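You operate a simulated robot arm through the tools that you are given. There is no shell and no other tool.

Carry out the task below with a simulated robot arm. There is one attempt and no reset: what you move stays moved.

Task
Stand the blue template in the holder by the marking board and make the rack fast again.
Fine: free the catch and swing the bar aside; afterwards the bar lies across and the catch is fast. Set down upright: what you pick out.

The check looks at the end state, three seconds after you hand in, the way a careful person would. Anything else that was tipped, shoved, dropped, spilled or broken makes it a failure.

Robot
A 6-joint arm with a two-finger gripper, fixed in place. Base frame: the origin is on the floor under the middle of its stand, x ahead of it, y to its left, z up. Units: mm, degrees, N and s.
It reaches about 1572 mm from its shoulder. Its first joint turns from -166.0 to 166.0 degrees. Payload 2.45 kg.
The tool frame sits at the grasp point between the pads (the TCP): z along the fingers, y along the line on which they close. The tips reach 20 mm beyond it. The gripper opens to 140 mm; its body begins 168 mm behind the TCP.
Orientation is told as [roll, pitch, yaw] about the base's x, y, z axes, in that order, counted from this pose: with the fingers straight down and closing along the base's y, the tool's x points along the base's -x, its y along +y and its z along -z.

Tools
- The arm moves only by the tool drive_tool. Its argument "rows" is text: rows parted by semicolons, each of 6 numbers parted by spaces: the shift along the base's x, y, z in cm, then the turn, a rotation vector about the base's x, y, z in degrees. In form: dx dy dz ax ay az; .... A call has 1 to 20 rows; each row is the pose to reach, as a shift and turn from the pose commanded when the call began. "claw" is the closure in counts, from 0 (fully open) to 255 (shut), set as the call begins (left out, the last holds). Each row takes 0.2 s and may step no farther than 50 mm and 8.6 degrees from the row before; otherwise, or with a gripper value out of range, the whole call is refused. Where a pose cannot be reached the arm comes as near as it can. A force on the tool above 40 N (or 10 N above the force at the start of the call, whichever is more), or a blocked arm, ends the call early, and 0.2 s more pass. The fingers move at their own pace (about 45 mm/s each) and stop on an object; they squeeze with about 40 N. The grip force told is the motor's: it shows also when the fingers shut on nothing. Time passes only in rows, and 0.2 s behind the last, so rows that repeat a pose let the fingers close. The reply holds the time, the measured pose of the TCP, the force on the tool along the base axes, the opening and the grip force, in the units named above and with some noise, with the torque about the TCP (base axes, N m) and any sound that the robot's microphone picked up.
- Cameras (640 x 400 px; columns grow to the right, rows downward): "scene" is fixed at [402.6, 500.2, 1453.2]; the picture's right is [0.62, 0.79, 0.00], its down [-0.31, 0.24, -0.92] and it looks along [-0.72, 0.57, 0.39] (base axes); focal length 214 px, centre (320, 200). "wrist" rides on the gripper at [78, 11, -209] in the tool frame; the picture's right is [-0.14, 0.99, 0.00], its down [-0.92, -0.13, -0.37] and it looks along [-0.36, -0.05, 0.93] (tool axes); focal length 280 px, centre (320, 200).
- snapshot(camera): a new picture of that camera. No time passes.
- measure_at(camera, pixels): for up to 12 pixels [column, row] of the newest picture of that camera ("zoom" is the newest enlarged one), the place [x, y, z] in the base frame of the surface seen there, good to about 2 mm. No time passes.
- enlarge(camera, box): a new picture of the part [left, top, right, bottom] of that camera's present view, enlarged. No time passes.
- finish_job(): hands the job in; it is judged then, once.

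Open the gripper and draw the arm clear of the work before you hand the job in, unless the task says otherwise.

The tools are called after "Request:" by a JSON object that holds its "method" and its "body". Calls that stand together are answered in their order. drive_tool: Moves the arm, as the interface text tells. Its arguments: {"type":"object","properties":{"rows":{"type":"string"},"claw":{"type":"number"}},"required":["rows"]} The other tools are called the same way: snapshot (camera) takes a picture; measure_at (camera, pixels) gives the place of the surface under pixels of a picture; enlarge (camera, box) takes an enlarged picture of a part of a camera's view; finish_job () hands the job in.

At the start:

```text
time: 0.0
ee_pos: [708.0, 274.6, 1263.5]
orientation: [-0.1, -0.1, -0.1]
wrist_force: [0.3, -0.7, 0.1]
torque: [0.0, 0.02, -0.02]
opening: 140.2
finger_force: 0.1
```

scene: 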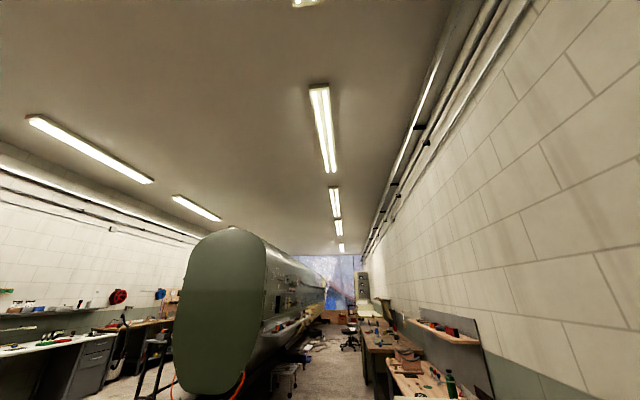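
wrist: 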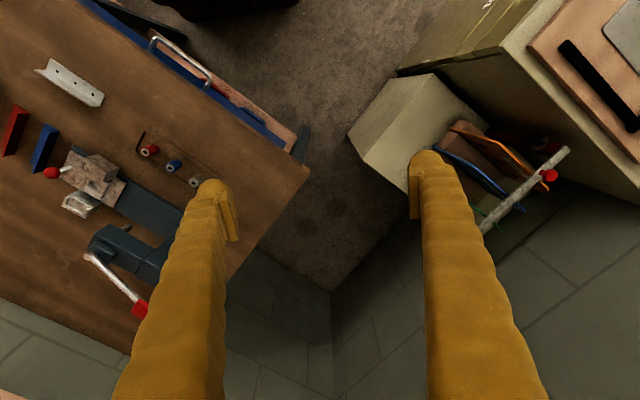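

The scene camera points away from the work; the wrist view shows a rack at right (about 480,190) with coloured templates behind a bar with a red knob at (550,175). I'll enlarge both areas first.

Request:
{"method": "enlarge", "body": {"camera": "wrist", "box": [340, 60, 640, 260]}}

Request:
{"method": "snapshot", "body": {"camera": "scene"}}

```text
2.00 times, centred on (490, 160) of wrist
```

zoom: 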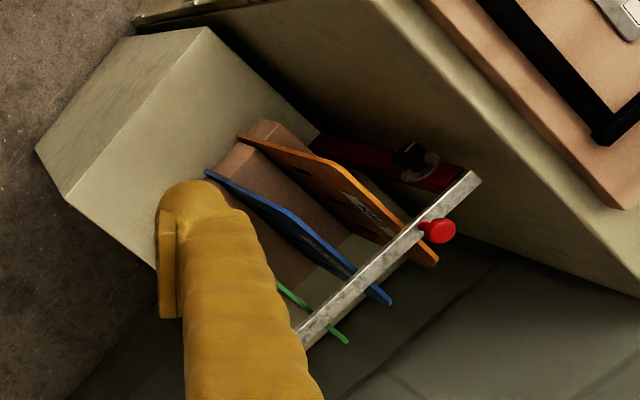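

```text
taken
```

scene: 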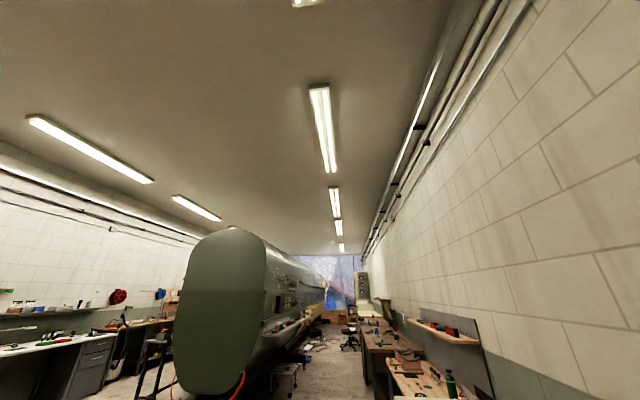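

I'll measure key points of the rack, the bar, the knob and the things on the left bench in the wrist picture.

Request:
{"method": "measure_at", "body": {"camera": "wrist", "pixels": [[548, 176], [565, 152], [500, 212], [445, 155], [500, 190], [535, 210], [465, 130], [555, 190], [350, 130], [440, 80], [525, 160], [590, 250]]}}

Request:
{"method": "enlarge", "body": {"camera": "wrist", "box": [0, 20, 330, 360]}}

```text
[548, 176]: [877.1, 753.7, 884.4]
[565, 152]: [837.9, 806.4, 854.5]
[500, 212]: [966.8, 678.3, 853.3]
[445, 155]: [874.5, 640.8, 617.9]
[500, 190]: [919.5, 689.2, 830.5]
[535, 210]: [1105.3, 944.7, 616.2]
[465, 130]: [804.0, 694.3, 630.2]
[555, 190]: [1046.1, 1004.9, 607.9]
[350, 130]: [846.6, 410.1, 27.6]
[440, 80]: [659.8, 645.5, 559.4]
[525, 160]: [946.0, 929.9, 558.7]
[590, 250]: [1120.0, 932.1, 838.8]
```

```text
1.18 times, centred on (165, 190) of wrist
```

zoom: 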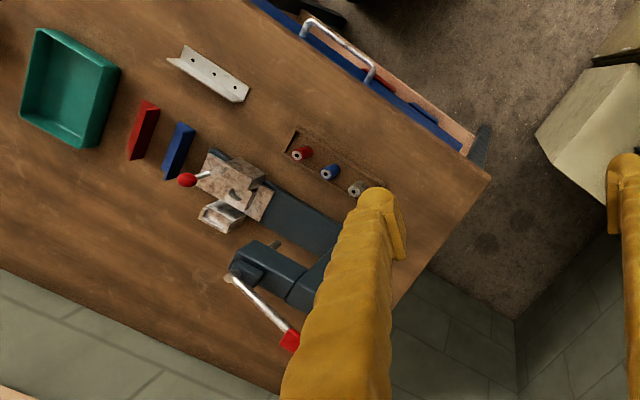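

The rack stands at about (880, 750) with its bar near z=870. I'll move the camera sideways at the present height for a better view of the rack and the board beyond it.

Request:
{"method": "drive_tool", "body": {"rows": "-1 4 0 0 0 0; -2 8 0 0 0 0; -3 12 0 0 0 0; -5 16 0 0 0 0; -7 20 0 0 0 0; -9 24 0 0 0 0; -11 28 0 0 0 0; -13 32 0 0 0 0"}}

Request:
{"method": "snapshot", "body": {"camera": "wrist"}}

```text
time: 1.8
ee_pos: [580.9, 592.9, 1263.4]
orientation: [0.0, -0.1, -0.1]
wrist_force: [-0.6, -0.9, -0.5]
torque: [-0.01, -0.01, 0.01]
opening: 140.3
finger_force: 0.1
```

```text
taken
```

wrist: 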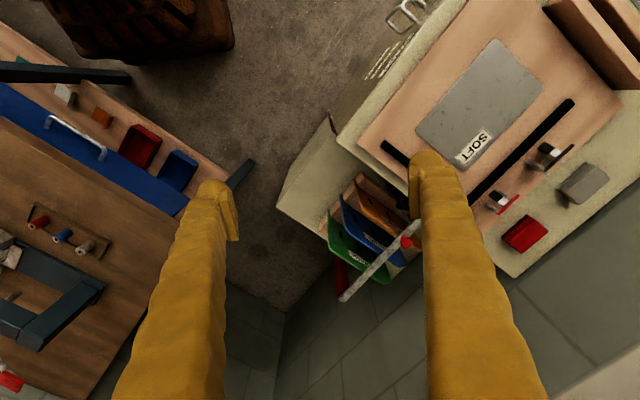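

The view now shows the rack with green, blue and orange templates (around 365,230) and the board on the cabinet at (490,100). I'll zoom into both.

Request:
{"method": "enlarge", "body": {"camera": "wrist", "box": [270, 150, 450, 310]}}

Request:
{"method": "enlarge", "body": {"camera": "wrist", "box": [350, 0, 640, 290]}}

```text
2.50 times, centred on (360, 230) of wrist
```

zoom: 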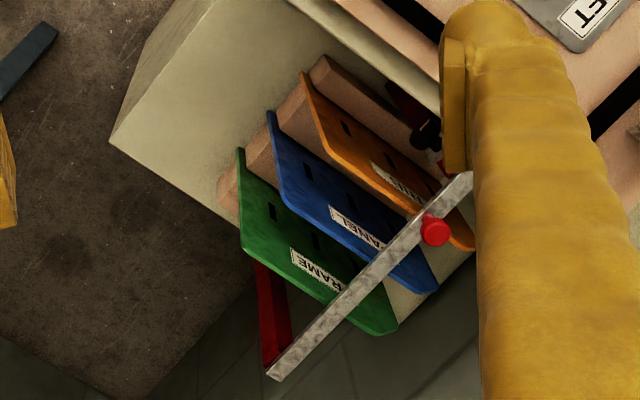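

```text
1.38 times, centred on (495, 145) of wrist
```

zoom: 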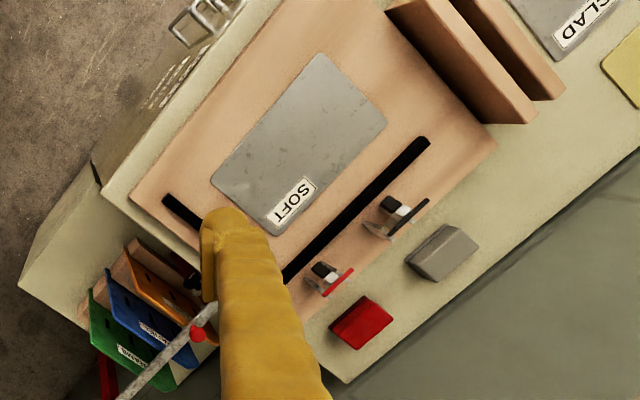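

There's a wooden piece with two upright slabs at the far end of the board (zoom 470,60) that may be the holder. I'll move farther that way to see it and the parts behind the finger.

Request:
{"method": "drive_tool", "body": {"rows": "-4 2 1 0 0 0; -8 4 2 0 0 0; -12 6 3 0 0 0; -16 8 4 0 0 0; -20 11 5 0 0 0; -23 14 6 0 0 0; -26 17 7 0 0 0"}}

Request:
{"method": "snapshot", "body": {"camera": "wrist"}}

```text
refused: row 5 steps farther than a row can; nothing moved
```

```text
taken
```

wrist: 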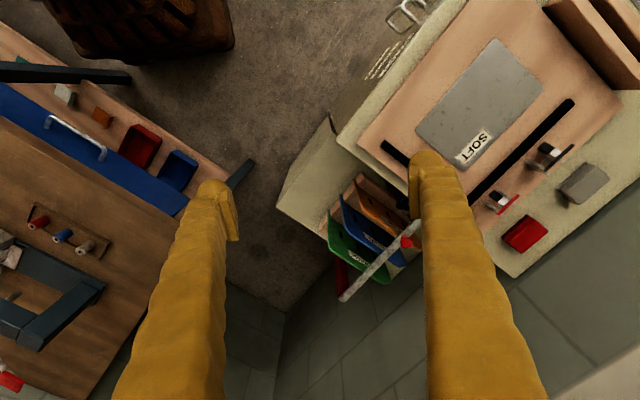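

The call was refused because row 5 stepped a little too far; I'll repeat it with smaller steps.

Request:
{"method": "drive_tool", "body": {"rows": "-4 2 1 0 0 0; -8 4 2 0 0 0; -12 6 3 0 0 0; -16 8 4 0 0 0; -19 11 5 0 0 0; -22 14 6 0 0 0; -25 17 7 0 0 0"}}

Request:
{"method": "snapshot", "body": {"camera": "wrist"}}

```text
time: 3.4
ee_pos: [339.1, 770.2, 1311.9]
orientation: [-1.0, 0.4, -0.7]
wrist_force: [0.1, -0.4, -0.6]
torque: [0.0, -0.02, 0.0]
opening: 140.0
finger_force: 0.0
```

```text
taken
```

wrist: 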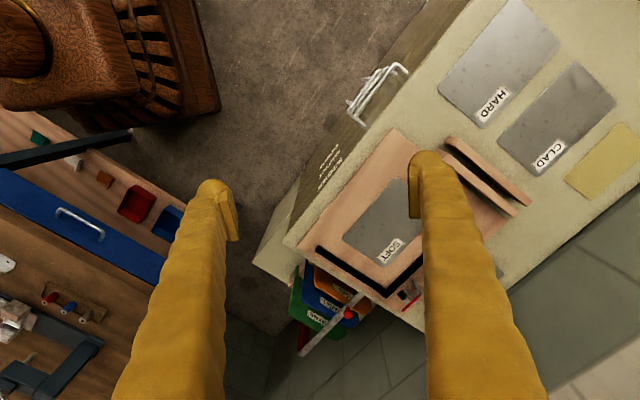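

Now the board at (395,225) and the two wooden slats at (485,180) – the holder – are visible. I'll enlarge them and measure.

Request:
{"method": "enlarge", "body": {"camera": "wrist", "box": [400, 100, 560, 240]}}

Request:
{"method": "measure_at", "body": {"camera": "wrist", "pixels": [[455, 140], [525, 200], [510, 210], [450, 152], [480, 165], [490, 185], [545, 195], [440, 130], [400, 140], [385, 220], [500, 230], [560, 90]]}}

```text
2.86 times, centred on (480, 170) of wrist
```

zoom: 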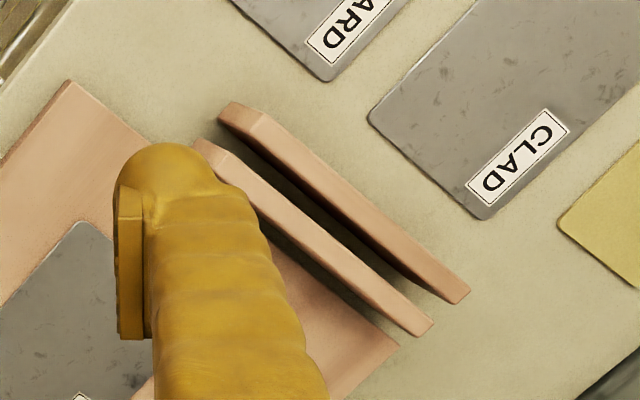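

```text
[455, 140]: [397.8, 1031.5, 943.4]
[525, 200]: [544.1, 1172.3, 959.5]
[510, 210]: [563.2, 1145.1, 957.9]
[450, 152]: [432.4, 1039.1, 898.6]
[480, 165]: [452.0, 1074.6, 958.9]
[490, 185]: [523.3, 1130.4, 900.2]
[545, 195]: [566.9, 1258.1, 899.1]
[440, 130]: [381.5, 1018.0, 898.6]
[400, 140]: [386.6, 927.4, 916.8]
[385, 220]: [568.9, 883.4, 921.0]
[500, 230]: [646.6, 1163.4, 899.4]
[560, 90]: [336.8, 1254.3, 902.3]
```

The holder is two slats (tops z≈959, cabinet top z≈899) running along about (0.72,0.69). Now I'll go above the rack for a close look at bar, catch and templates.

Request:
{"method": "drive_tool", "body": {"rows": "4.5 -0.5 0 0 0 0; 9 -1 0 0 0 0; 13.5 -1.5 0 0 0 0; 18 -2 0 0 0 0; 22.5 -3 0 0 0 0; 27 -4 0 0 0 0; 31.5 -5 0 0 0 0; 36 -6 -1 0 0 0; 40.5 -7 -2 0 0 0; 44 -8 -3 0 0 0"}}

Request:
{"method": "snapshot", "body": {"camera": "wrist"}}

```text
time: 5.6
ee_pos: [767.8, 685.3, 1304.2]
orientation: [0.0, -0.2, 0.0]
wrist_force: [0.3, 0.2, 0.9]
torque: [-0.01, -0.07, -0.01]
opening: 139.9
finger_force: 0.1
```

```text
taken
```

wrist: 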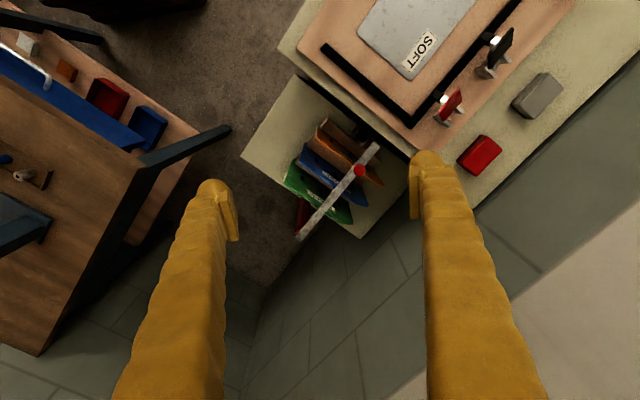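

The rack is now clear between the fingers (around 335,180). I'll enlarge it and measure on the zoom.

Request:
{"method": "enlarge", "body": {"camera": "wrist", "box": [240, 90, 420, 250]}}

```text
2.50 times, centred on (330, 170) of wrist
```

zoom: 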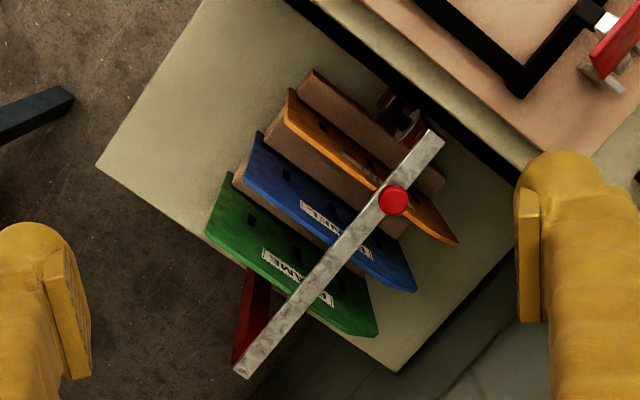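

I'll measure bar ends, knob, the dark part near (400,115), the red post at (250,315), and template edges on the zoom.

Request:
{"method": "measure_at", "body": {"camera": "zoom", "pixels": [[435, 142], [242, 370], [395, 198], [345, 243], [390, 105], [410, 130], [250, 310], [235, 355], [262, 140], [412, 288], [288, 95], [455, 240]]}}

Request:
{"method": "measure_at", "body": {"camera": "zoom", "pixels": [[230, 180], [372, 330], [318, 75], [245, 175], [150, 150], [300, 200], [440, 180], [395, 360], [340, 215], [255, 200], [310, 40], [385, 225]]}}

```text
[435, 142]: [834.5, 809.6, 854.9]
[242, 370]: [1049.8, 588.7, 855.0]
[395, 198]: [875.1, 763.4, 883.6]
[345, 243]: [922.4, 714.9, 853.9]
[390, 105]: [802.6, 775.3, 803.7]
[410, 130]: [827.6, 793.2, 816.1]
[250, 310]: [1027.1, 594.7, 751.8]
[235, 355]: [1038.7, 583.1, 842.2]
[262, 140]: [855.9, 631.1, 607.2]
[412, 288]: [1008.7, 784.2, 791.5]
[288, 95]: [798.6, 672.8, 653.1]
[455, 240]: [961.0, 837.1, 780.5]
```

```text
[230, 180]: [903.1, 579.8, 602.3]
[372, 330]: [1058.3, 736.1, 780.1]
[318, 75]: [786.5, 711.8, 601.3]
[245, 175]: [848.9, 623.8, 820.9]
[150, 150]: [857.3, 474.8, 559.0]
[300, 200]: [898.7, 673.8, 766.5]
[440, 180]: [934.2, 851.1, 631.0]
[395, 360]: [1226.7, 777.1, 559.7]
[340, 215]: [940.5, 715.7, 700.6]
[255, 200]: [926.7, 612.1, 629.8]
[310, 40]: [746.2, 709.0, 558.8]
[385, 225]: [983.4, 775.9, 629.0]
```

The bar lies along about (0.70,-0.71) at z≈855, with templates standing perpendicular to it. I'll yaw the tool 45° to line up with the rack and come lower for a closer look.

Request:
{"method": "drive_tool", "body": {"rows": "1 -0.5 -2 0 0 7.5; 2 -1 -4 0 0 15; 3 -2 -6 0 0 22.5; 4 -3 -8 0 0 30; 5 -4 -11 0 0 37.5; 6 -5 -14 0 0 45"}}

Request:
{"method": "snapshot", "body": {"camera": "wrist"}}

```text
time: 7.0
ee_pos: [827.9, 634.5, 1163.6]
orientation: [0.0, -0.1, 45.1]
wrist_force: [0.8, -1.1, -0.4]
torque: [0.03, -0.06, 0.0]
opening: 140.0
finger_force: 0.0
```

```text
taken
```

wrist: 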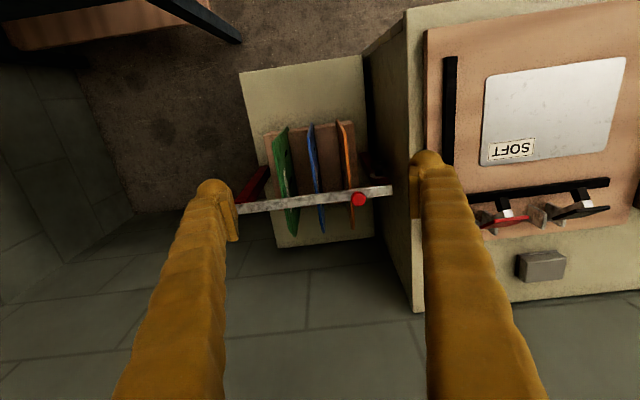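

Aligned now; the bar spans (215,208)–(392,190) with the red knob at (358,199). I'll zoom on it.

Request:
{"method": "enlarge", "body": {"camera": "wrist", "box": [230, 80, 420, 250]}}

```text
2.35 times, centred on (325, 165) of wrist
```

zoom: 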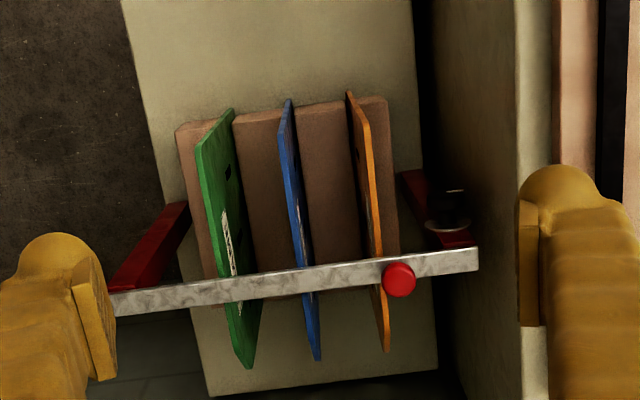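

I need a side view of the catch. I'll back off toward the robot and tilt the tool 45° so the camera looks more horizontally at the rack.

Request:
{"method": "drive_tool", "body": {"rows": "-2 -2 -2 5.3 -5.3 0; -4 -4 -4 10.6 -10.6 0; -6 -6.5 -6 15.9 -15.9 0; -8 -9 -8.5 21.2 -21.2 0; -10 -12 -11 26.5 -26.5 0; -11.3 -15 -14 31.8 -31.8 0"}}

Request:
{"method": "snapshot", "body": {"camera": "wrist"}}

```text
time: 8.4
ee_pos: [706.2, 475.0, 1012.4]
orientation: [-3.6, -41.0, 50.2]
wrist_force: [0.2, 1.9, 0.6]
torque: [-0.26, 0.09, -0.06]
opening: 140.0
finger_force: 0.0
out of reach, approached as far as the arm can: row 6
```

```text
taken
```

wrist: 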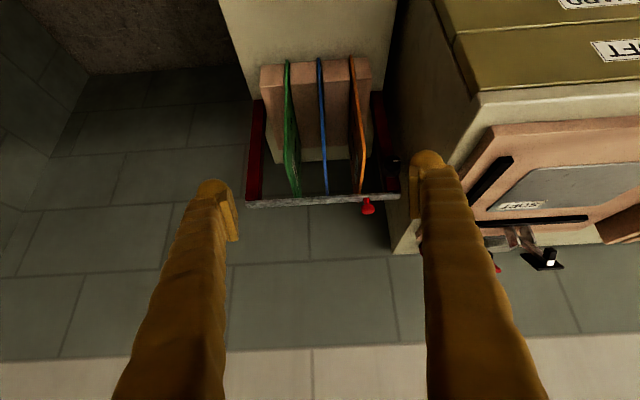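

The tilted view shows the rack upside down between the fingers, the bar at row ~200 and red knob at (368,207). Enlarging.

Request:
{"method": "enlarge", "body": {"camera": "wrist", "box": [230, 40, 430, 230]}}

```text
2.11 times, centred on (330, 135) of wrist
```

zoom: 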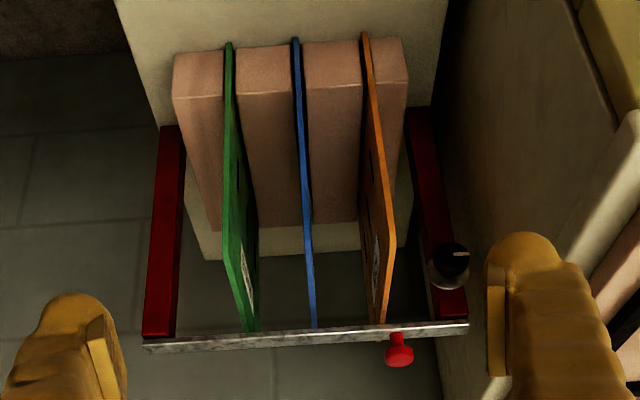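

Two red posts carry the bar; a black knob with a white line sits on the right post (zoom 448,265), likely the catch. I'll measure these points.

Request:
{"method": "measure_at", "body": {"camera": "zoom", "pixels": [[448, 258], [455, 278], [432, 285], [455, 300], [420, 150], [430, 240], [465, 325], [300, 338], [160, 345], [168, 200], [400, 340], [400, 358]]}}

Request:
{"method": "enlarge", "body": {"camera": "wrist", "box": [340, 130, 420, 230]}}

```text
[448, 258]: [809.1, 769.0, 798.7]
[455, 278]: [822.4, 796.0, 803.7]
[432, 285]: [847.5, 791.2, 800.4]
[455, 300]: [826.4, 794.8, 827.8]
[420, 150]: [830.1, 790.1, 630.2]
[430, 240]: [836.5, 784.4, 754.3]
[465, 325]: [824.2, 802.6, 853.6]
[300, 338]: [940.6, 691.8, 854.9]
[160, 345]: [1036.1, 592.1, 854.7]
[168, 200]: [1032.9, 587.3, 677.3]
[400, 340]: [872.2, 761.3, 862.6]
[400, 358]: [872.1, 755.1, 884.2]
```

```text
4.00 times, centred on (380, 180) of wrist
```

zoom: 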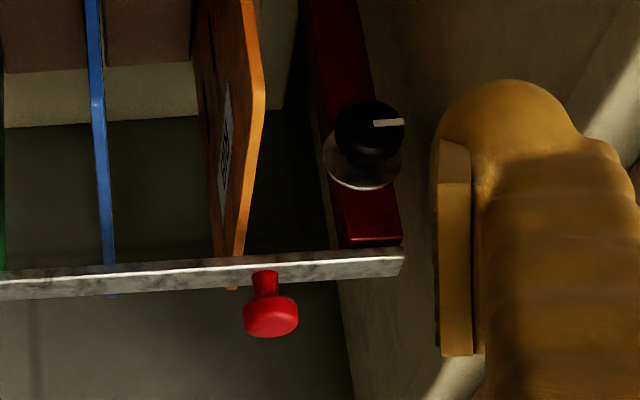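

The catch looks like a rotary knob with a white line, on the robot-facing side of the red post. I'll measure the clearance to the big cabinet's side next to it.

Request:
{"method": "measure_at", "body": {"camera": "wrist", "pixels": [[430, 60], [450, 90], [410, 120], [395, 230], [440, 30], [470, 95], [400, 60], [405, 190], [300, 20], [380, 10], [400, 100], [540, 20]]}}

Request:
{"method": "measure_at", "body": {"camera": "zoom", "pixels": [[385, 123], [345, 120], [400, 140], [360, 160], [340, 170], [395, 175], [370, 100], [360, 215], [335, 20], [400, 225], [270, 315], [268, 280]]}}

```text
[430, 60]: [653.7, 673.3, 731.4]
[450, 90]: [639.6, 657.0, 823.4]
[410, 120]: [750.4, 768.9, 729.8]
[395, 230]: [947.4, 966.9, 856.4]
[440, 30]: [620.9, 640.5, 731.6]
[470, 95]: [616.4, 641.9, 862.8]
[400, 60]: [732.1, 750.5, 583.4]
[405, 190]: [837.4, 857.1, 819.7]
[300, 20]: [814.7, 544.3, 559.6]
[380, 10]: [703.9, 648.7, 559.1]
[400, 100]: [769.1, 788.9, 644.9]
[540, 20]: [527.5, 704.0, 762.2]
```

```text
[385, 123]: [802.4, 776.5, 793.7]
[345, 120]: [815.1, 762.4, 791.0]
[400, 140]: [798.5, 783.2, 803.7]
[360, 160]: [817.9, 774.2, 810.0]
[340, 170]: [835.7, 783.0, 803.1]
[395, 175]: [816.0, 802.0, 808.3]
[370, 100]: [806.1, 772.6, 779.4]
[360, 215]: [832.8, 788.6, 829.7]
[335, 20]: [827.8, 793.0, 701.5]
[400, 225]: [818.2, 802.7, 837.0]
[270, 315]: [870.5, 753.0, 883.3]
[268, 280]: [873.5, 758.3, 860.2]
```

The big cabinet's side is only ~38 mm from the knob axis, so the knob is best gripped horizontally from the front. I'll first test whether the arm can tilt on to a horizontal tool posture in free space in front of the rack.

Request:
{"method": "drive_tool", "body": {"rows": "0 1 0 5.3 -5.3 0; 0 2 0 10.6 -10.6 0; 0 3 0 15.9 -15.9 0; 0 4 0 21.2 -21.2 0; 0 5 0 26.5 -26.5 0; 0 6 0 31.8 -31.8 0"}}

Request:
{"method": "snapshot", "body": {"camera": "wrist"}}

```text
time: 9.8
ee_pos: [730.4, 537.2, 1038.3]
orientation: [80.6, -87.8, -34.0]
wrist_force: [0.6, -0.2, 0.3]
torque: [-0.03, 0.03, 0.02]
opening: 139.8
finger_force: 0.1
out of reach, approached as far as the arm can: row 1, 5, 6
```

```text
taken
```

wrist: 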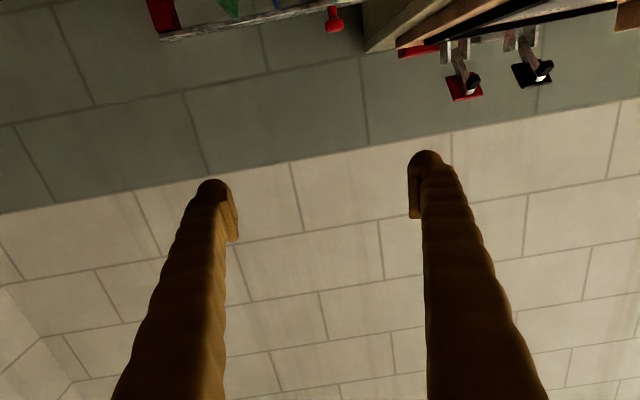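

The tool is now nearly horizontal. I'll move a bit outward and down to see whether it settles exactly and to get the rack in view.

Request:
{"method": "drive_tool", "body": {"rows": "1 1 -3 0 0 0; 2 2 -6 0 0 0; 3 3 -9 0 0 0; 4 4 -12 0 0 0; 4 4 -15 0 0 0; 4 4 -18 0 0 0"}}

Request:
{"method": "snapshot", "body": {"camera": "wrist"}}

```text
time: 11.2
ee_pos: [784.4, 574.5, 865.8]
orientation: [80.5, -84.5, -33.0]
wrist_force: [0.0, -0.1, 0.5]
torque: [-0.02, 0.0, 0.01]
opening: 140.0
finger_force: 0.1
out of reach, approached as far as the arm can: row 2, 3, 4, 5, 6
```

```text
taken
```

wrist: 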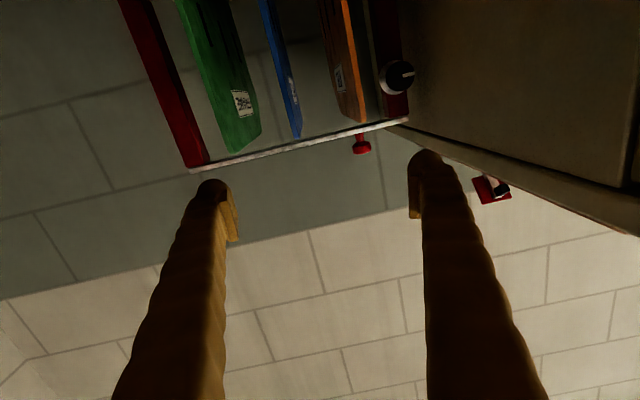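

Good frontal (upside-down) view of the catch knob at (397,77) with a white line. I'll zoom on it and the bar ends.

Request:
{"method": "enlarge", "body": {"camera": "wrist", "box": [340, 30, 430, 160]}}

Request:
{"method": "enlarge", "body": {"camera": "wrist", "box": [100, 0, 440, 200]}}

```text
3.08 times, centred on (385, 95) of wrist
```

zoom: 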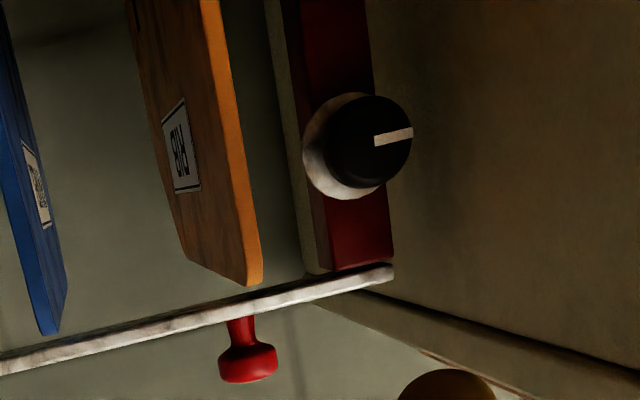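

```text
1.88 times, centred on (270, 100) of wrist
```

zoom: 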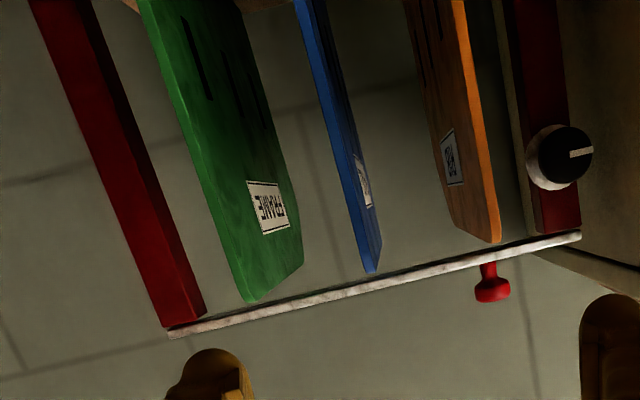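

The knob's line points horizontally toward the cabinet; no other marks. I'll measure the knob face and the templates' top edges in this zoom.

Request:
{"method": "measure_at", "body": {"camera": "zoom", "pixels": [[568, 153], [548, 153], [590, 150], [570, 130], [568, 178], [530, 160], [545, 180], [558, 215], [492, 230], [480, 239], [372, 262], [255, 295]]}}

Request:
{"method": "measure_at", "body": {"camera": "zoom", "pixels": [[190, 315], [180, 330], [575, 237], [490, 290], [486, 265], [120, 200], [360, 200], [375, 200], [330, 100], [470, 150], [445, 100], [215, 150]]}}

```text
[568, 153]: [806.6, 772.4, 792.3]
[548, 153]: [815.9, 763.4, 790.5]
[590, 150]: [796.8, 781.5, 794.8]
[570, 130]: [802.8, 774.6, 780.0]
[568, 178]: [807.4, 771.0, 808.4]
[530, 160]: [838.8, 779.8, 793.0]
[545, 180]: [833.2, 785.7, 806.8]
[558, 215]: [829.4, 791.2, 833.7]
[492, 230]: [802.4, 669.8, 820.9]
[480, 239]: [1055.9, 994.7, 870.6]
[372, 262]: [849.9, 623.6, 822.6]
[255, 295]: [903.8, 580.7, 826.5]
```

```text
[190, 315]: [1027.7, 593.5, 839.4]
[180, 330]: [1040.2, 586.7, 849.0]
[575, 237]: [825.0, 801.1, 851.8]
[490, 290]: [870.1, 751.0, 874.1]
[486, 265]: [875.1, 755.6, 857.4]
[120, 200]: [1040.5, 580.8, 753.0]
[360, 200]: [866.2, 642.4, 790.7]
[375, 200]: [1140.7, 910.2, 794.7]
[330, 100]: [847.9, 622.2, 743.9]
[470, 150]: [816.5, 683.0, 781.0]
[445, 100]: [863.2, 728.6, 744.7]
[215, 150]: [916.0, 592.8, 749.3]
```

The knob centre is at about (806.5, 772.5, 793.5), Ø≈28 mm, axis along the (0.707,0.707) direction. I'll test rolling the tool about that axis (camera toward the open side), which I need for gripping the knob with fingers above and below.

Request:
{"method": "drive_tool", "body": {"rows": "0 0 0 -5.6 -5.6 0; 0 0 0 -11.2 -11.2 0; 0 0 0 -16.8 -16.8 0; 0 0 0 -22.4 -22.4 0; 0 0 0 -28 -28 0; 0 0 0 -33.6 -33.6 0; 0 0 0 -39.2 -39.2 0; 0 0 0 -44.8 -44.8 0"}}

Request:
{"method": "snapshot", "body": {"camera": "wrist"}}

```text
time: 13.0
ee_pos: [783.8, 574.2, 865.5]
orientation: [79.9, -84.6, -32.3]
wrist_force: [0.0, -0.1, -0.2]
torque: [-0.02, -0.01, -0.04]
opening: 139.9
finger_force: 0.0
out of reach, approached as far as the arm can: row 1, 2, 3, 4, 5, 6, 7, 8
```

```text
taken
```

wrist: 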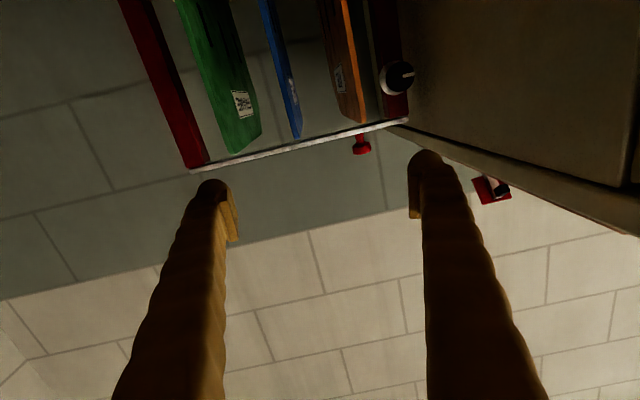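

Rolling that way is blocked (a wrist joint limit). I'll roll the other way in free space and see how far it goes.

Request:
{"method": "drive_tool", "body": {"rows": "0 0 0 5.9 5.9 0; 0 0 0 11.8 11.8 0; 0 0 0 17.7 17.7 0; 0 0 0 23.6 23.6 0; 0 0 0 29.5 29.5 0; 0 0 0 35.4 35.4 0; 0 0 0 41.3 41.3 0; 0 0 0 47.2 47.2 0; 0 0 0 53.1 53.1 0; 0 0 0 59 59 0; 0 0 0 64.9 64.9 0; 0 0 0 70.8 70.8 0"}}

Request:
{"method": "snapshot", "body": {"camera": "wrist"}}

```text
time: 15.6
ee_pos: [792.1, 562.0, 865.0]
orientation: [92.9, 15.4, -42.4]
wrist_force: [-0.4, -0.3, 0.1]
torque: [-0.01, 0.0, 0.0]
opening: 140.1
finger_force: 0.0
out of reach, approached as far as the arm can: row 9, 10, 11, 12
```

```text
taken
```

wrist: 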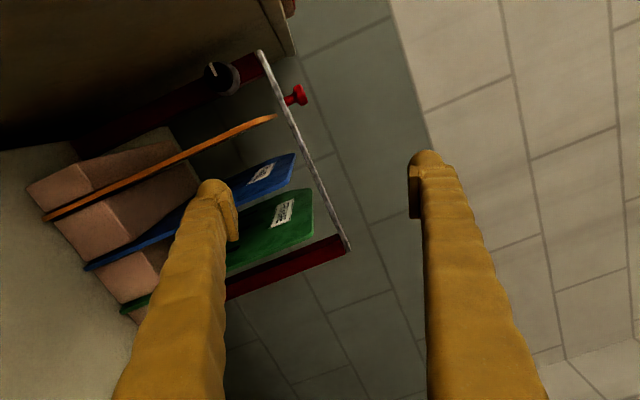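

The roll worked to about 105°. I'll measure the finger outline to know its thickness and width, to plan clearances next to the cabinet.

Request:
{"method": "measure_at", "body": {"camera": "wrist", "pixels": [[200, 190], [212, 182], [222, 195], [236, 225], [225, 240], [190, 240], [428, 155], [440, 165], [413, 180], [413, 215], [460, 210], [425, 220]]}}

Request:
{"method": "enlarge", "body": {"camera": "wrist", "box": [170, 160, 250, 260]}}

```text
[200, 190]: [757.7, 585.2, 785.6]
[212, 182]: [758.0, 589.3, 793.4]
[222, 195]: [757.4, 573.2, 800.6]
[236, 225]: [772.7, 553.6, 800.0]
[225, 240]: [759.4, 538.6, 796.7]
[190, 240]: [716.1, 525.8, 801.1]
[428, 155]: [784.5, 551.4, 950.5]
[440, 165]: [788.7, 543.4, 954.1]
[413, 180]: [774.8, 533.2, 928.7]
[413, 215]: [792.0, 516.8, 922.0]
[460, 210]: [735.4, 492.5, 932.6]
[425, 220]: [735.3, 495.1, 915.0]
```

```text
4.00 times, centred on (210, 210) of wrist
```

zoom: 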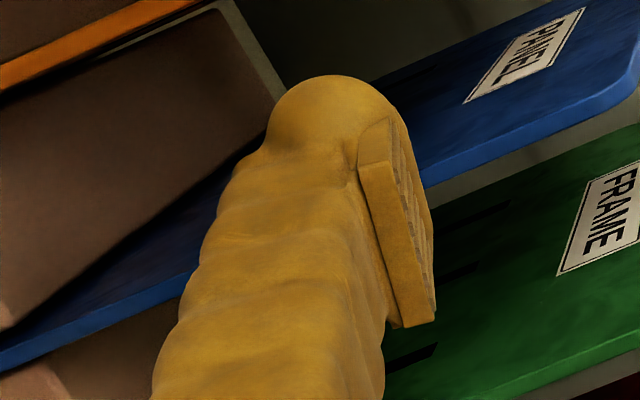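

Fingers are bulky (≈25 mm thick, ≈45 mm wide). I'll continue rolling on (camera toward above) to see whether that posture is reachable.

Request:
{"method": "drive_tool", "body": {"rows": "0 0 0 5.6 5.6 0; 0 0 0 11.2 11.2 0; 0 0 0 16.8 16.8 0; 0 0 0 22.4 22.4 0; 0 0 0 28 28 0; 0 0 0 33.6 33.6 0; 0 0 0 39.2 39.2 0; 0 0 0 44.8 44.8 0; 0 0 0 50.4 50.4 0"}}

Request:
{"method": "snapshot", "body": {"camera": "wrist"}}

```text
time: 17.6
ee_pos: [804.0, 537.7, 866.1]
orientation: [110.7, 86.6, -24.2]
wrist_force: [-0.5, -0.3, 0.5]
torque: [0.01, 0.01, 0.01]
opening: 139.8
finger_force: 0.1
out of reach, approached as far as the arm can: row 1, 2, 3, 4, 5, 6, 7, 8, 9
```

```text
taken
```

wrist: 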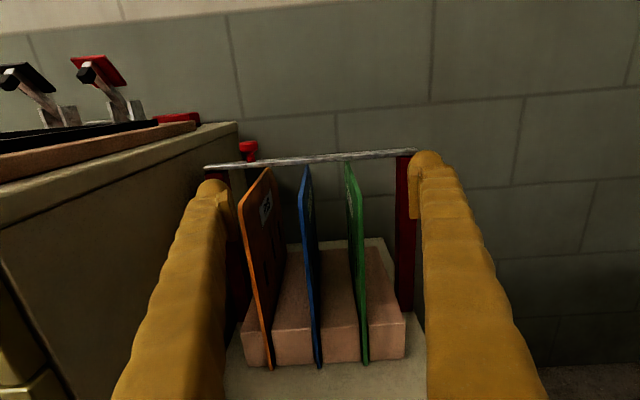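

Now an upright view: rack with orange/blue/green templates, bar across at row ~157, red handle at (248,150). I'll zoom on the rack and then probe how the arm behaves here.

Request:
{"method": "enlarge", "body": {"camera": "wrist", "box": [190, 130, 430, 380]}}

Request:
{"method": "measure_at", "body": {"camera": "wrist", "pixels": [[306, 170], [310, 172], [300, 185], [319, 355], [268, 172], [347, 165], [400, 200], [280, 335], [325, 345], [310, 300], [240, 360], [100, 120]]}}

```text
1.60 times, centred on (310, 255) of wrist
```

zoom: 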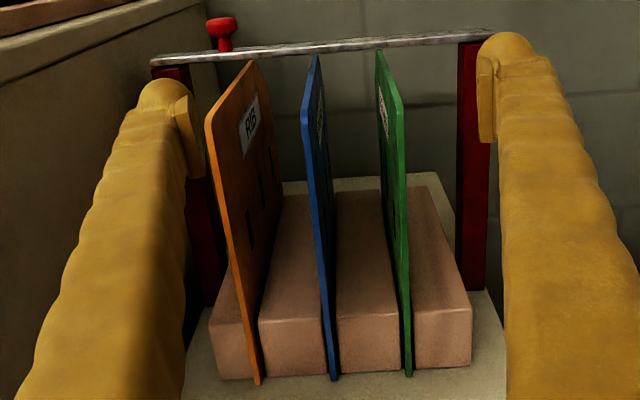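

```text
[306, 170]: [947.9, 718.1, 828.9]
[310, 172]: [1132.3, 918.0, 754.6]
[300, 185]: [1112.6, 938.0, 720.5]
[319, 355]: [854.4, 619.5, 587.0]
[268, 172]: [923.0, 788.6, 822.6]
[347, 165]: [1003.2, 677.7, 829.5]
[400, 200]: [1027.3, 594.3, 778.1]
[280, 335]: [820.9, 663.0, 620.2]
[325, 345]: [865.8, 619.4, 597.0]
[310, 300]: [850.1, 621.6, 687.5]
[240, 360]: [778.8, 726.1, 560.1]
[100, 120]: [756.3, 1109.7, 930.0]
```

Templates sit in slots of a block with top z≈630. I'll keep rolling toward the camera-on-open-side posture, while checking reach.

Request:
{"method": "drive_tool", "body": {"rows": "0 0 0 5.6 5.6 0; 0 0 0 11.2 11.2 0; 0 0 0 16.8 16.8 0; 0 0 0 22.4 22.4 0; 0 0 0 28 28 0; 0 0 0 33.6 33.6 0; 0 0 0 39.2 39.2 0; 0 0 0 44.8 44.8 0; 0 0 0 50.4 50.4 0; 0 0 0 56 56 0; 0 0 0 61.6 61.6 0"}}

Request:
{"method": "snapshot", "body": {"camera": "wrist"}}

```text
time: 20.0
ee_pos: [809.1, 531.4, 866.7]
orientation: [-87.6, 6.1, 134.7]
wrist_force: [0.6, 0.7, 1.0]
torque: [0.0, 0.02, 0.02]
opening: 140.1
finger_force: 0.0
out of reach, approached as far as the arm can: row 1, 2, 3, 4, 5, 6, 7, 8, 9, 10, 11
```

```text
taken
```

wrist: 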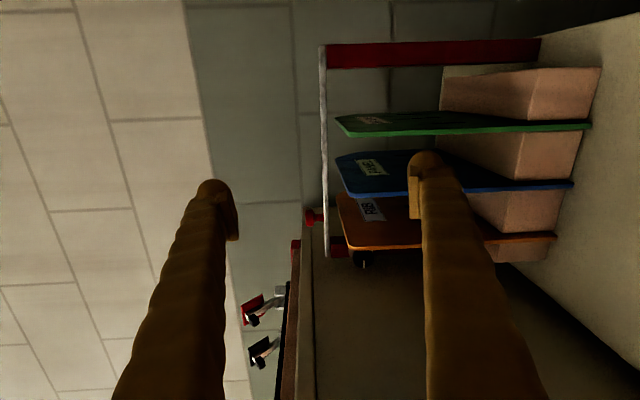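

Now the tool axis is along the knob axis with the camera on the open side. I'll partly close the fingers and move to a pre-grasp line in front of the knob, staying well back.

Request:
{"method": "drive_tool", "body": {"rows": "-2 1.5 -1 0 0 0; -4 3 -2.5 0 0 0; -6 4.5 -4 0 0 0; -8 6 -5.5 0 0 0; -10 7.5 -7 0 0 0; -10.9 8.4 -7.3 0 0 0", "claw": 155}}

Request:
{"method": "snapshot", "body": {"camera": "wrist"}}

```text
time: 21.4
ee_pos: [734.3, 568.8, 793.3]
orientation: [-87.6, 6.0, 139.3]
wrist_force: [0.2, 0.0, -0.2]
torque: [0.01, 0.02, -0.03]
opening: 55.1
finger_force: 0.0
out of reach, approached as far as the arm can: row 1, 2, 3, 4, 5, 6
```

```text
taken
```

wrist: 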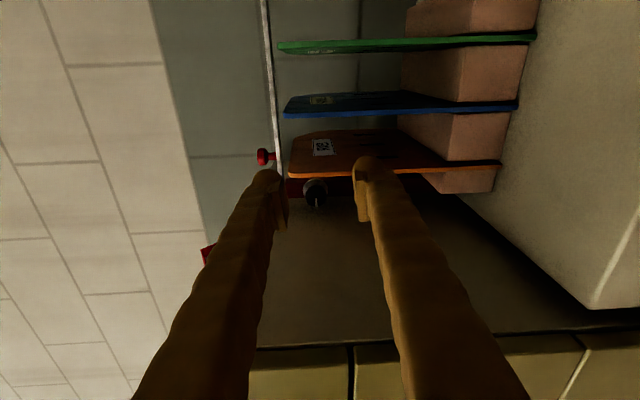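

The arm can't keep its tool axis closer than ~186 mm sideways from the base axis, so I'll approach the knob from slightly to the open side (tool azimuth ≈60°), which also clears the cabinet. First rotate in place and check.

Request:
{"method": "drive_tool", "body": {"rows": "0 0 0 1.7 1.3 3.6; 0 0 0 3.4 2.7 7.1; 0 0 0 5.1 4 10.7; 0 0 0 5.1 4 10.7"}}

Request:
{"method": "snapshot", "body": {"camera": "wrist"}}

```text
time: 22.4
ee_pos: [734.2, 567.2, 793.3]
orientation: [-89.5, -0.2, 150.1]
wrist_force: [0.2, 0.4, -0.2]
torque: [0.01, -0.01, 0.04]
opening: 54.9
finger_force: 0.1
```

```text
taken
```

wrist: 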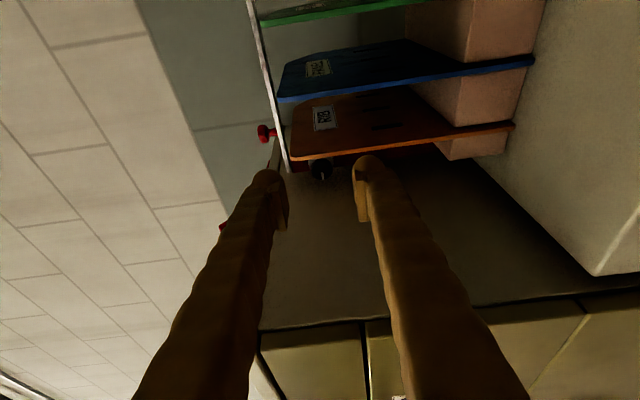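

Orientation is now exact (tool azimuth 60°, level). Next I move to 80 mm short of the knob along the tool axis.

Request:
{"method": "drive_tool", "body": {"rows": "0.5 3.5 0.07 0 0 0; 1.2 7 0.07 0 0 0; 2.2 10.3 0.07 0 0 0; 3.3 13.3 0.07 0 0 0; 3.3 13.3 0.07 0 0 0"}}

Request:
{"method": "snapshot", "body": {"camera": "wrist"}}

```text
time: 23.6
ee_pos: [769.1, 701.0, 793.7]
orientation: [-89.4, -0.2, 149.9]
wrist_force: [-0.3, 0.4, 0.4]
torque: [-0.02, -0.03, 0.02]
opening: 55.0
finger_force: 0.1
```

```text
taken
```

wrist: 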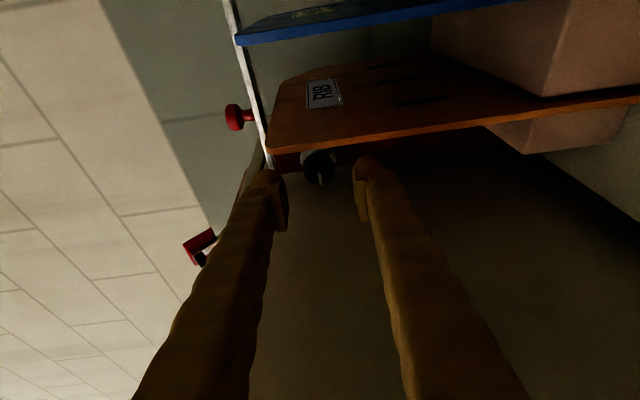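

The knob is centred between the fingers at (319,168). I'll re-measure it from here before going in.

Request:
{"method": "enlarge", "body": {"camera": "wrist", "box": [260, 120, 380, 220]}}

Request:
{"method": "measure_at", "body": {"camera": "wrist", "pixels": [[319, 168], [308, 168], [331, 168], [319, 158], [319, 182], [312, 152], [325, 152], [304, 160], [320, 177], [290, 160], [345, 160], [330, 215]]}}

```text
4.00 times, centred on (320, 170) of wrist
```

zoom: 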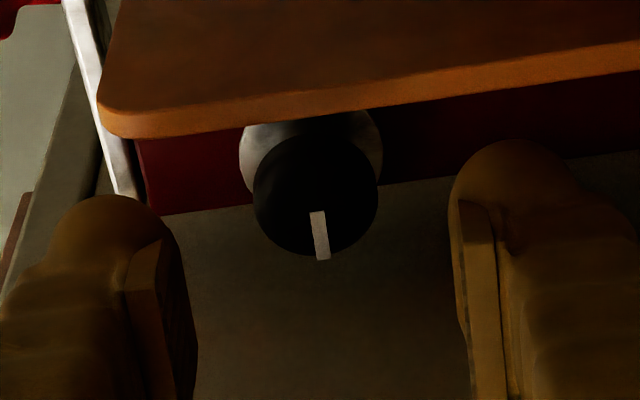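

```text
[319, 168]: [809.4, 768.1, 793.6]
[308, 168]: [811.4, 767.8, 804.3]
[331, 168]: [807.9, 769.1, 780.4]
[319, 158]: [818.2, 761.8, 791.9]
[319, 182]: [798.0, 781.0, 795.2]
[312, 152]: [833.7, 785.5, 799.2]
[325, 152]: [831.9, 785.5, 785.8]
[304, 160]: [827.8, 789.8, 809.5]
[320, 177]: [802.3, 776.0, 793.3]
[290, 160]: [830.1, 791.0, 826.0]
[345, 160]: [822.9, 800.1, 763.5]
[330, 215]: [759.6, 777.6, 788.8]
```

Knob centre confirmed at about (809,768,793.6). I'll advance straight along the tool axis about 79 mm so the tips straddle the knob.

Request:
{"method": "drive_tool", "body": {"rows": "1 1.73 0 0 0 0; 2 3.46 0 0 0 0; 2.8 4.85 0 0 0 0; 3.4 5.89 0 0 0 0; 3.85 6.75 0 0 0 0; 3.85 6.75 0 0 0 0"}}

Request:
{"method": "snapshot", "body": {"camera": "wrist"}}

```text
time: 25.0
ee_pos: [805.4, 768.3, 794.8]
orientation: [-89.4, -0.2, 149.8]
wrist_force: [-0.1, -0.6, 0.2]
torque: [0.04, 0.01, 0.03]
opening: 55.0
finger_force: 0.0
```

```text
taken
```

wrist: 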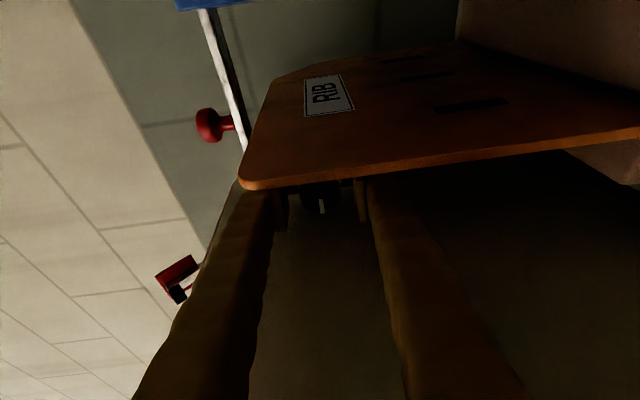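

The knob is between the tips with no contact force. I'll close on it.

Request:
{"method": "drive_tool", "body": {"rows": "0 0 0 0 0 0; 0 0 0 0 0 0; 0 0 0 0 0 0; 0 0 0 0 0 0", "claw": 255}}

```text
time: 26.0
ee_pos: [807.4, 767.9, 794.3]
orientation: [-89.5, -0.2, 150.0]
wrist_force: [3.9, 4.8, 0.7]
torque: [0.03, 0.01, -0.09]
opening: 31.9
finger_force: 45.2
```

The fingers hold the knob (opening 31.9). I'll turn it gently clockwise as seen from the front (line from the cabinet side toward up), 24° in small steps, and watch torque and sound.

Request:
{"method": "drive_tool", "body": {"rows": "0 0 0 2.8 2.8 0; 0 0 -0.03 5.7 5.7 0; 0 0 -0.05 8.5 8.5 0; 0 0 -0.07 11.3 11.3 0; 0 0 -0.09 14.1 14.1 0; 0 0 -0.1 17 17 0; 0 0 -0.1 17 17 0"}}

Request:
{"method": "snapshot", "body": {"camera": "wrist"}}

```text
time: 27.6
ee_pos: [805.8, 767.1, 793.5]
orientation: [-96.0, -23.4, 151.3]
wrist_force: [-2.1, -12.0, 1.8]
torque: [-0.22, -0.24, -0.09]
opening: 31.4
finger_force: 45.2
```

```text
taken
```

wrist: 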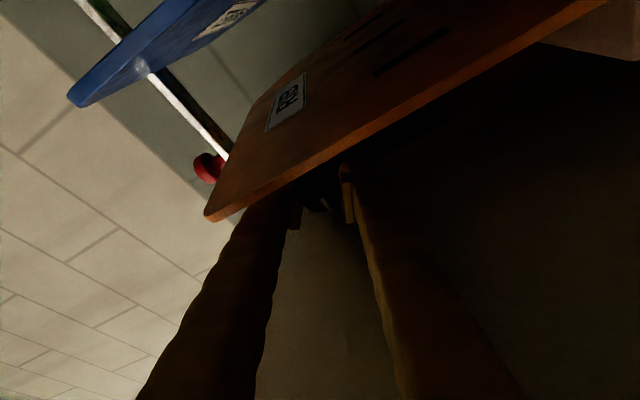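

There's a moderate resisting torque (~0.33 N·m about the knob axis). I'll zoom to see whether the white line turned with the fingers.

Request:
{"method": "enlarge", "body": {"camera": "wrist", "box": [270, 150, 380, 240]}}

```text
4.44 times, centred on (325, 195) of wrist
```

zoom: 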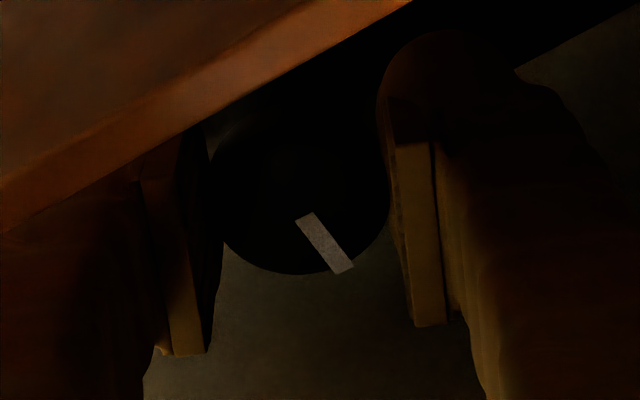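

Relative to the fingers the line swung by about the amount the gripper turned, so the knob itself did not turn (blocked that way). I'll turn the other way, still gripping, from +24° back to about −26°.

Request:
{"method": "drive_tool", "body": {"rows": "0 0 0.02 -3.5 -3.5 0; 0 0 0.04 -7 -7 0; 0 0 0.06 -10.6 -10.6 0; 0 0 0.08 -14.1 -14.1 0; 0 0 0.1 -17.7 -17.7 0; 0 0 0.12 -21.2 -21.2 0; 0 0 0.14 -24.7 -24.7 0; 0 0 0.16 -28.3 -28.3 0; 0 0 0.18 -31.8 -31.8 0; 0 0 0.2 -35.4 -35.4 0; 0 0 0.2 -35.4 -35.4 0"}}

Request:
{"method": "snapshot", "body": {"camera": "wrist"}}

Request:
{"method": "enlarge", "body": {"camera": "wrist", "box": [260, 140, 390, 240]}}

```text
time: 30.0
ee_pos: [805.7, 767.6, 796.5]
orientation: [-82.3, 25.0, 151.4]
wrist_force: [0.0, -5.6, 16.4]
torque: [0.16, -0.07, -0.01]
opening: 31.2
finger_force: 45.5
```

```text
taken
```

wrist: 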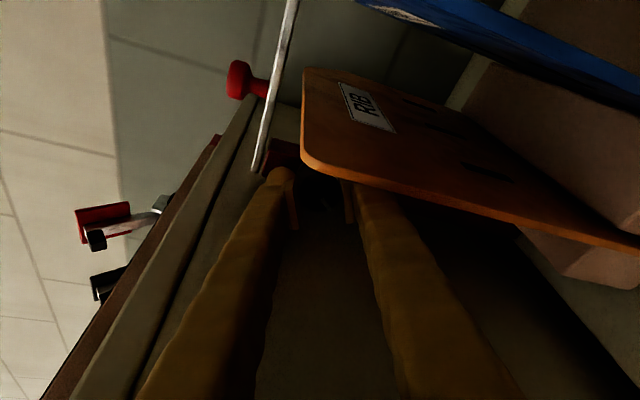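

```text
4.00 times, centred on (325, 190) of wrist
```

zoom: 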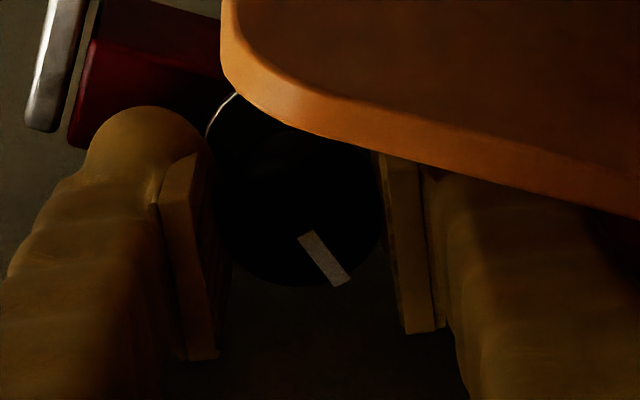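

The line kept its place relative to the fingers, so the knob turned freely with the gripper by ~50° counter-clockwise. I'll ease the grip slightly, roll back and regrip for another stroke.

Request:
{"method": "drive_tool", "body": {"rows": "0 0 -0.15 0 0 0; 0 0 -0.2 0 0 0; 0 0 -0.2 0 0 0", "claw": 184}}

```text
time: 30.8
ee_pos: [806.1, 765.8, 793.9]
orientation: [-82.3, 24.9, 151.5]
wrist_force: [-0.2, 0.6, 1.7]
torque: [-0.01, -0.06, -0.01]
opening: 39.5
finger_force: 0.9
```

Released with the fingers just clear. Now rolling back +50° around the knob axis.

Request:
{"method": "drive_tool", "body": {"rows": "0 0 0 3.5 3.5 0; 0 0 0 7 7 0; 0 0 0 10.6 10.6 0; 0 0 0 14.1 14.1 0; 0 0 0 17.7 17.7 0; 0 0 0 21.2 21.2 0; 0 0 0 24.7 24.7 0; 0 0 0 28.3 28.3 0; 0 0 0 31.8 31.8 0; 0 0 0 35.4 35.4 0"}}

Request:
{"method": "snapshot", "body": {"camera": "wrist"}}

Request:
{"method": "enlarge", "body": {"camera": "wrist", "box": [260, 140, 390, 240]}}

```text
time: 33.0
ee_pos: [805.9, 767.3, 793.9]
orientation: [-96.1, -23.5, 151.2]
wrist_force: [0.8, 0.0, -1.1]
torque: [0.0, 0.01, -0.01]
opening: 39.0
finger_force: 0.1
```

```text
taken
```

wrist: 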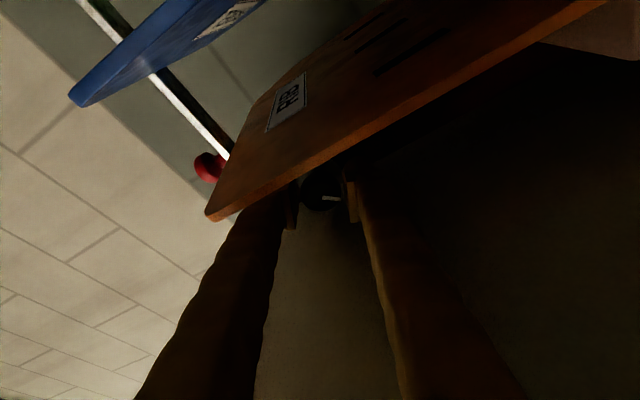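

```text
4.00 times, centred on (325, 190) of wrist
```

zoom: 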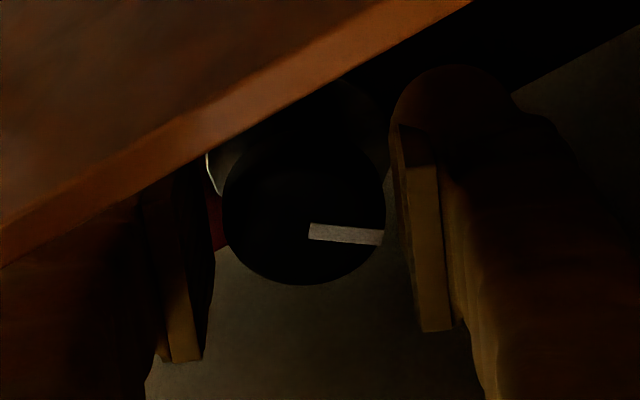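

The line stayed turned (now at zoom (310,232)→(380,238)), so no spring-back. I'll regrip and turn another stroke counter-clockwise.

Request:
{"method": "drive_tool", "body": {"rows": "0 0 0 0 0 0; 0 0 0 0 0 0; 0 0 0 0 0 0", "claw": 255}}

Request:
{"method": "drive_tool", "body": {"rows": "0 0 0 -2.8 -2.8 0; 0 0 0 -5.7 -5.7 0; 0 0 0 -8.5 -8.5 0; 0 0 0 -11.3 -11.3 0; 0 0 0 -14.1 -14.1 0; 0 0 0 -17 -17 0; 0 0 0 -19.8 -19.8 0; 0 0 0 -22.6 -22.6 0; 0 0 0 -25.4 -25.4 0; 0 0 0 -28.3 -28.3 0; 0 0 0 -31.1 -31.1 0; 0 0 0 -34 -34 0; 0 0 0 -34 -34 0"}}

Request:
{"method": "snapshot", "body": {"camera": "wrist"}}

Request:
{"method": "enlarge", "body": {"camera": "wrist", "box": [260, 140, 390, 240]}}

```text
time: 33.8
ee_pos: [805.6, 766.1, 793.3]
orientation: [-96.0, -23.4, 151.3]
wrist_force: [0.9, 5.1, -2.7]
torque: [-0.07, 0.06, 0.08]
opening: 31.5
finger_force: 45.0
```

```text
time: 35.5
ee_pos: [806.4, 766.4, 795.2]
orientation: [-88.2, 5.6, 150.0]
wrist_force: [-11.5, -14.1, 5.4]
torque: [0.07, -0.11, -0.03]
opening: 31.2
finger_force: 45.0
stopped in row 8: the force on the tool passed its limit at 42 N (the readings are from after the stop); the commanded pose is now the measured one
```

```text
taken
```

wrist: 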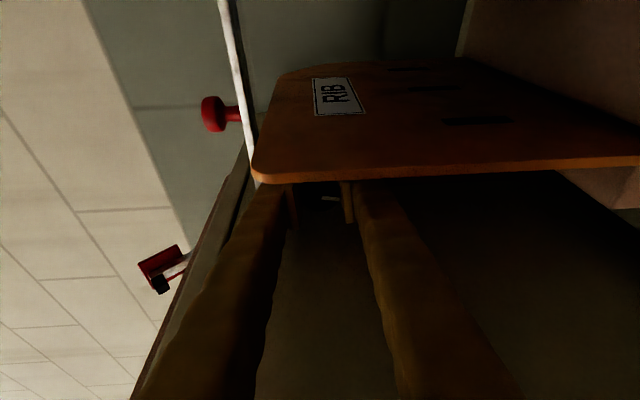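

```text
4.00 times, centred on (325, 190) of wrist
```

zoom: 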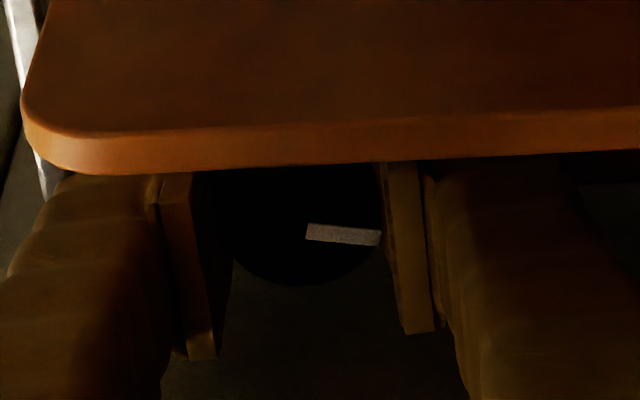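

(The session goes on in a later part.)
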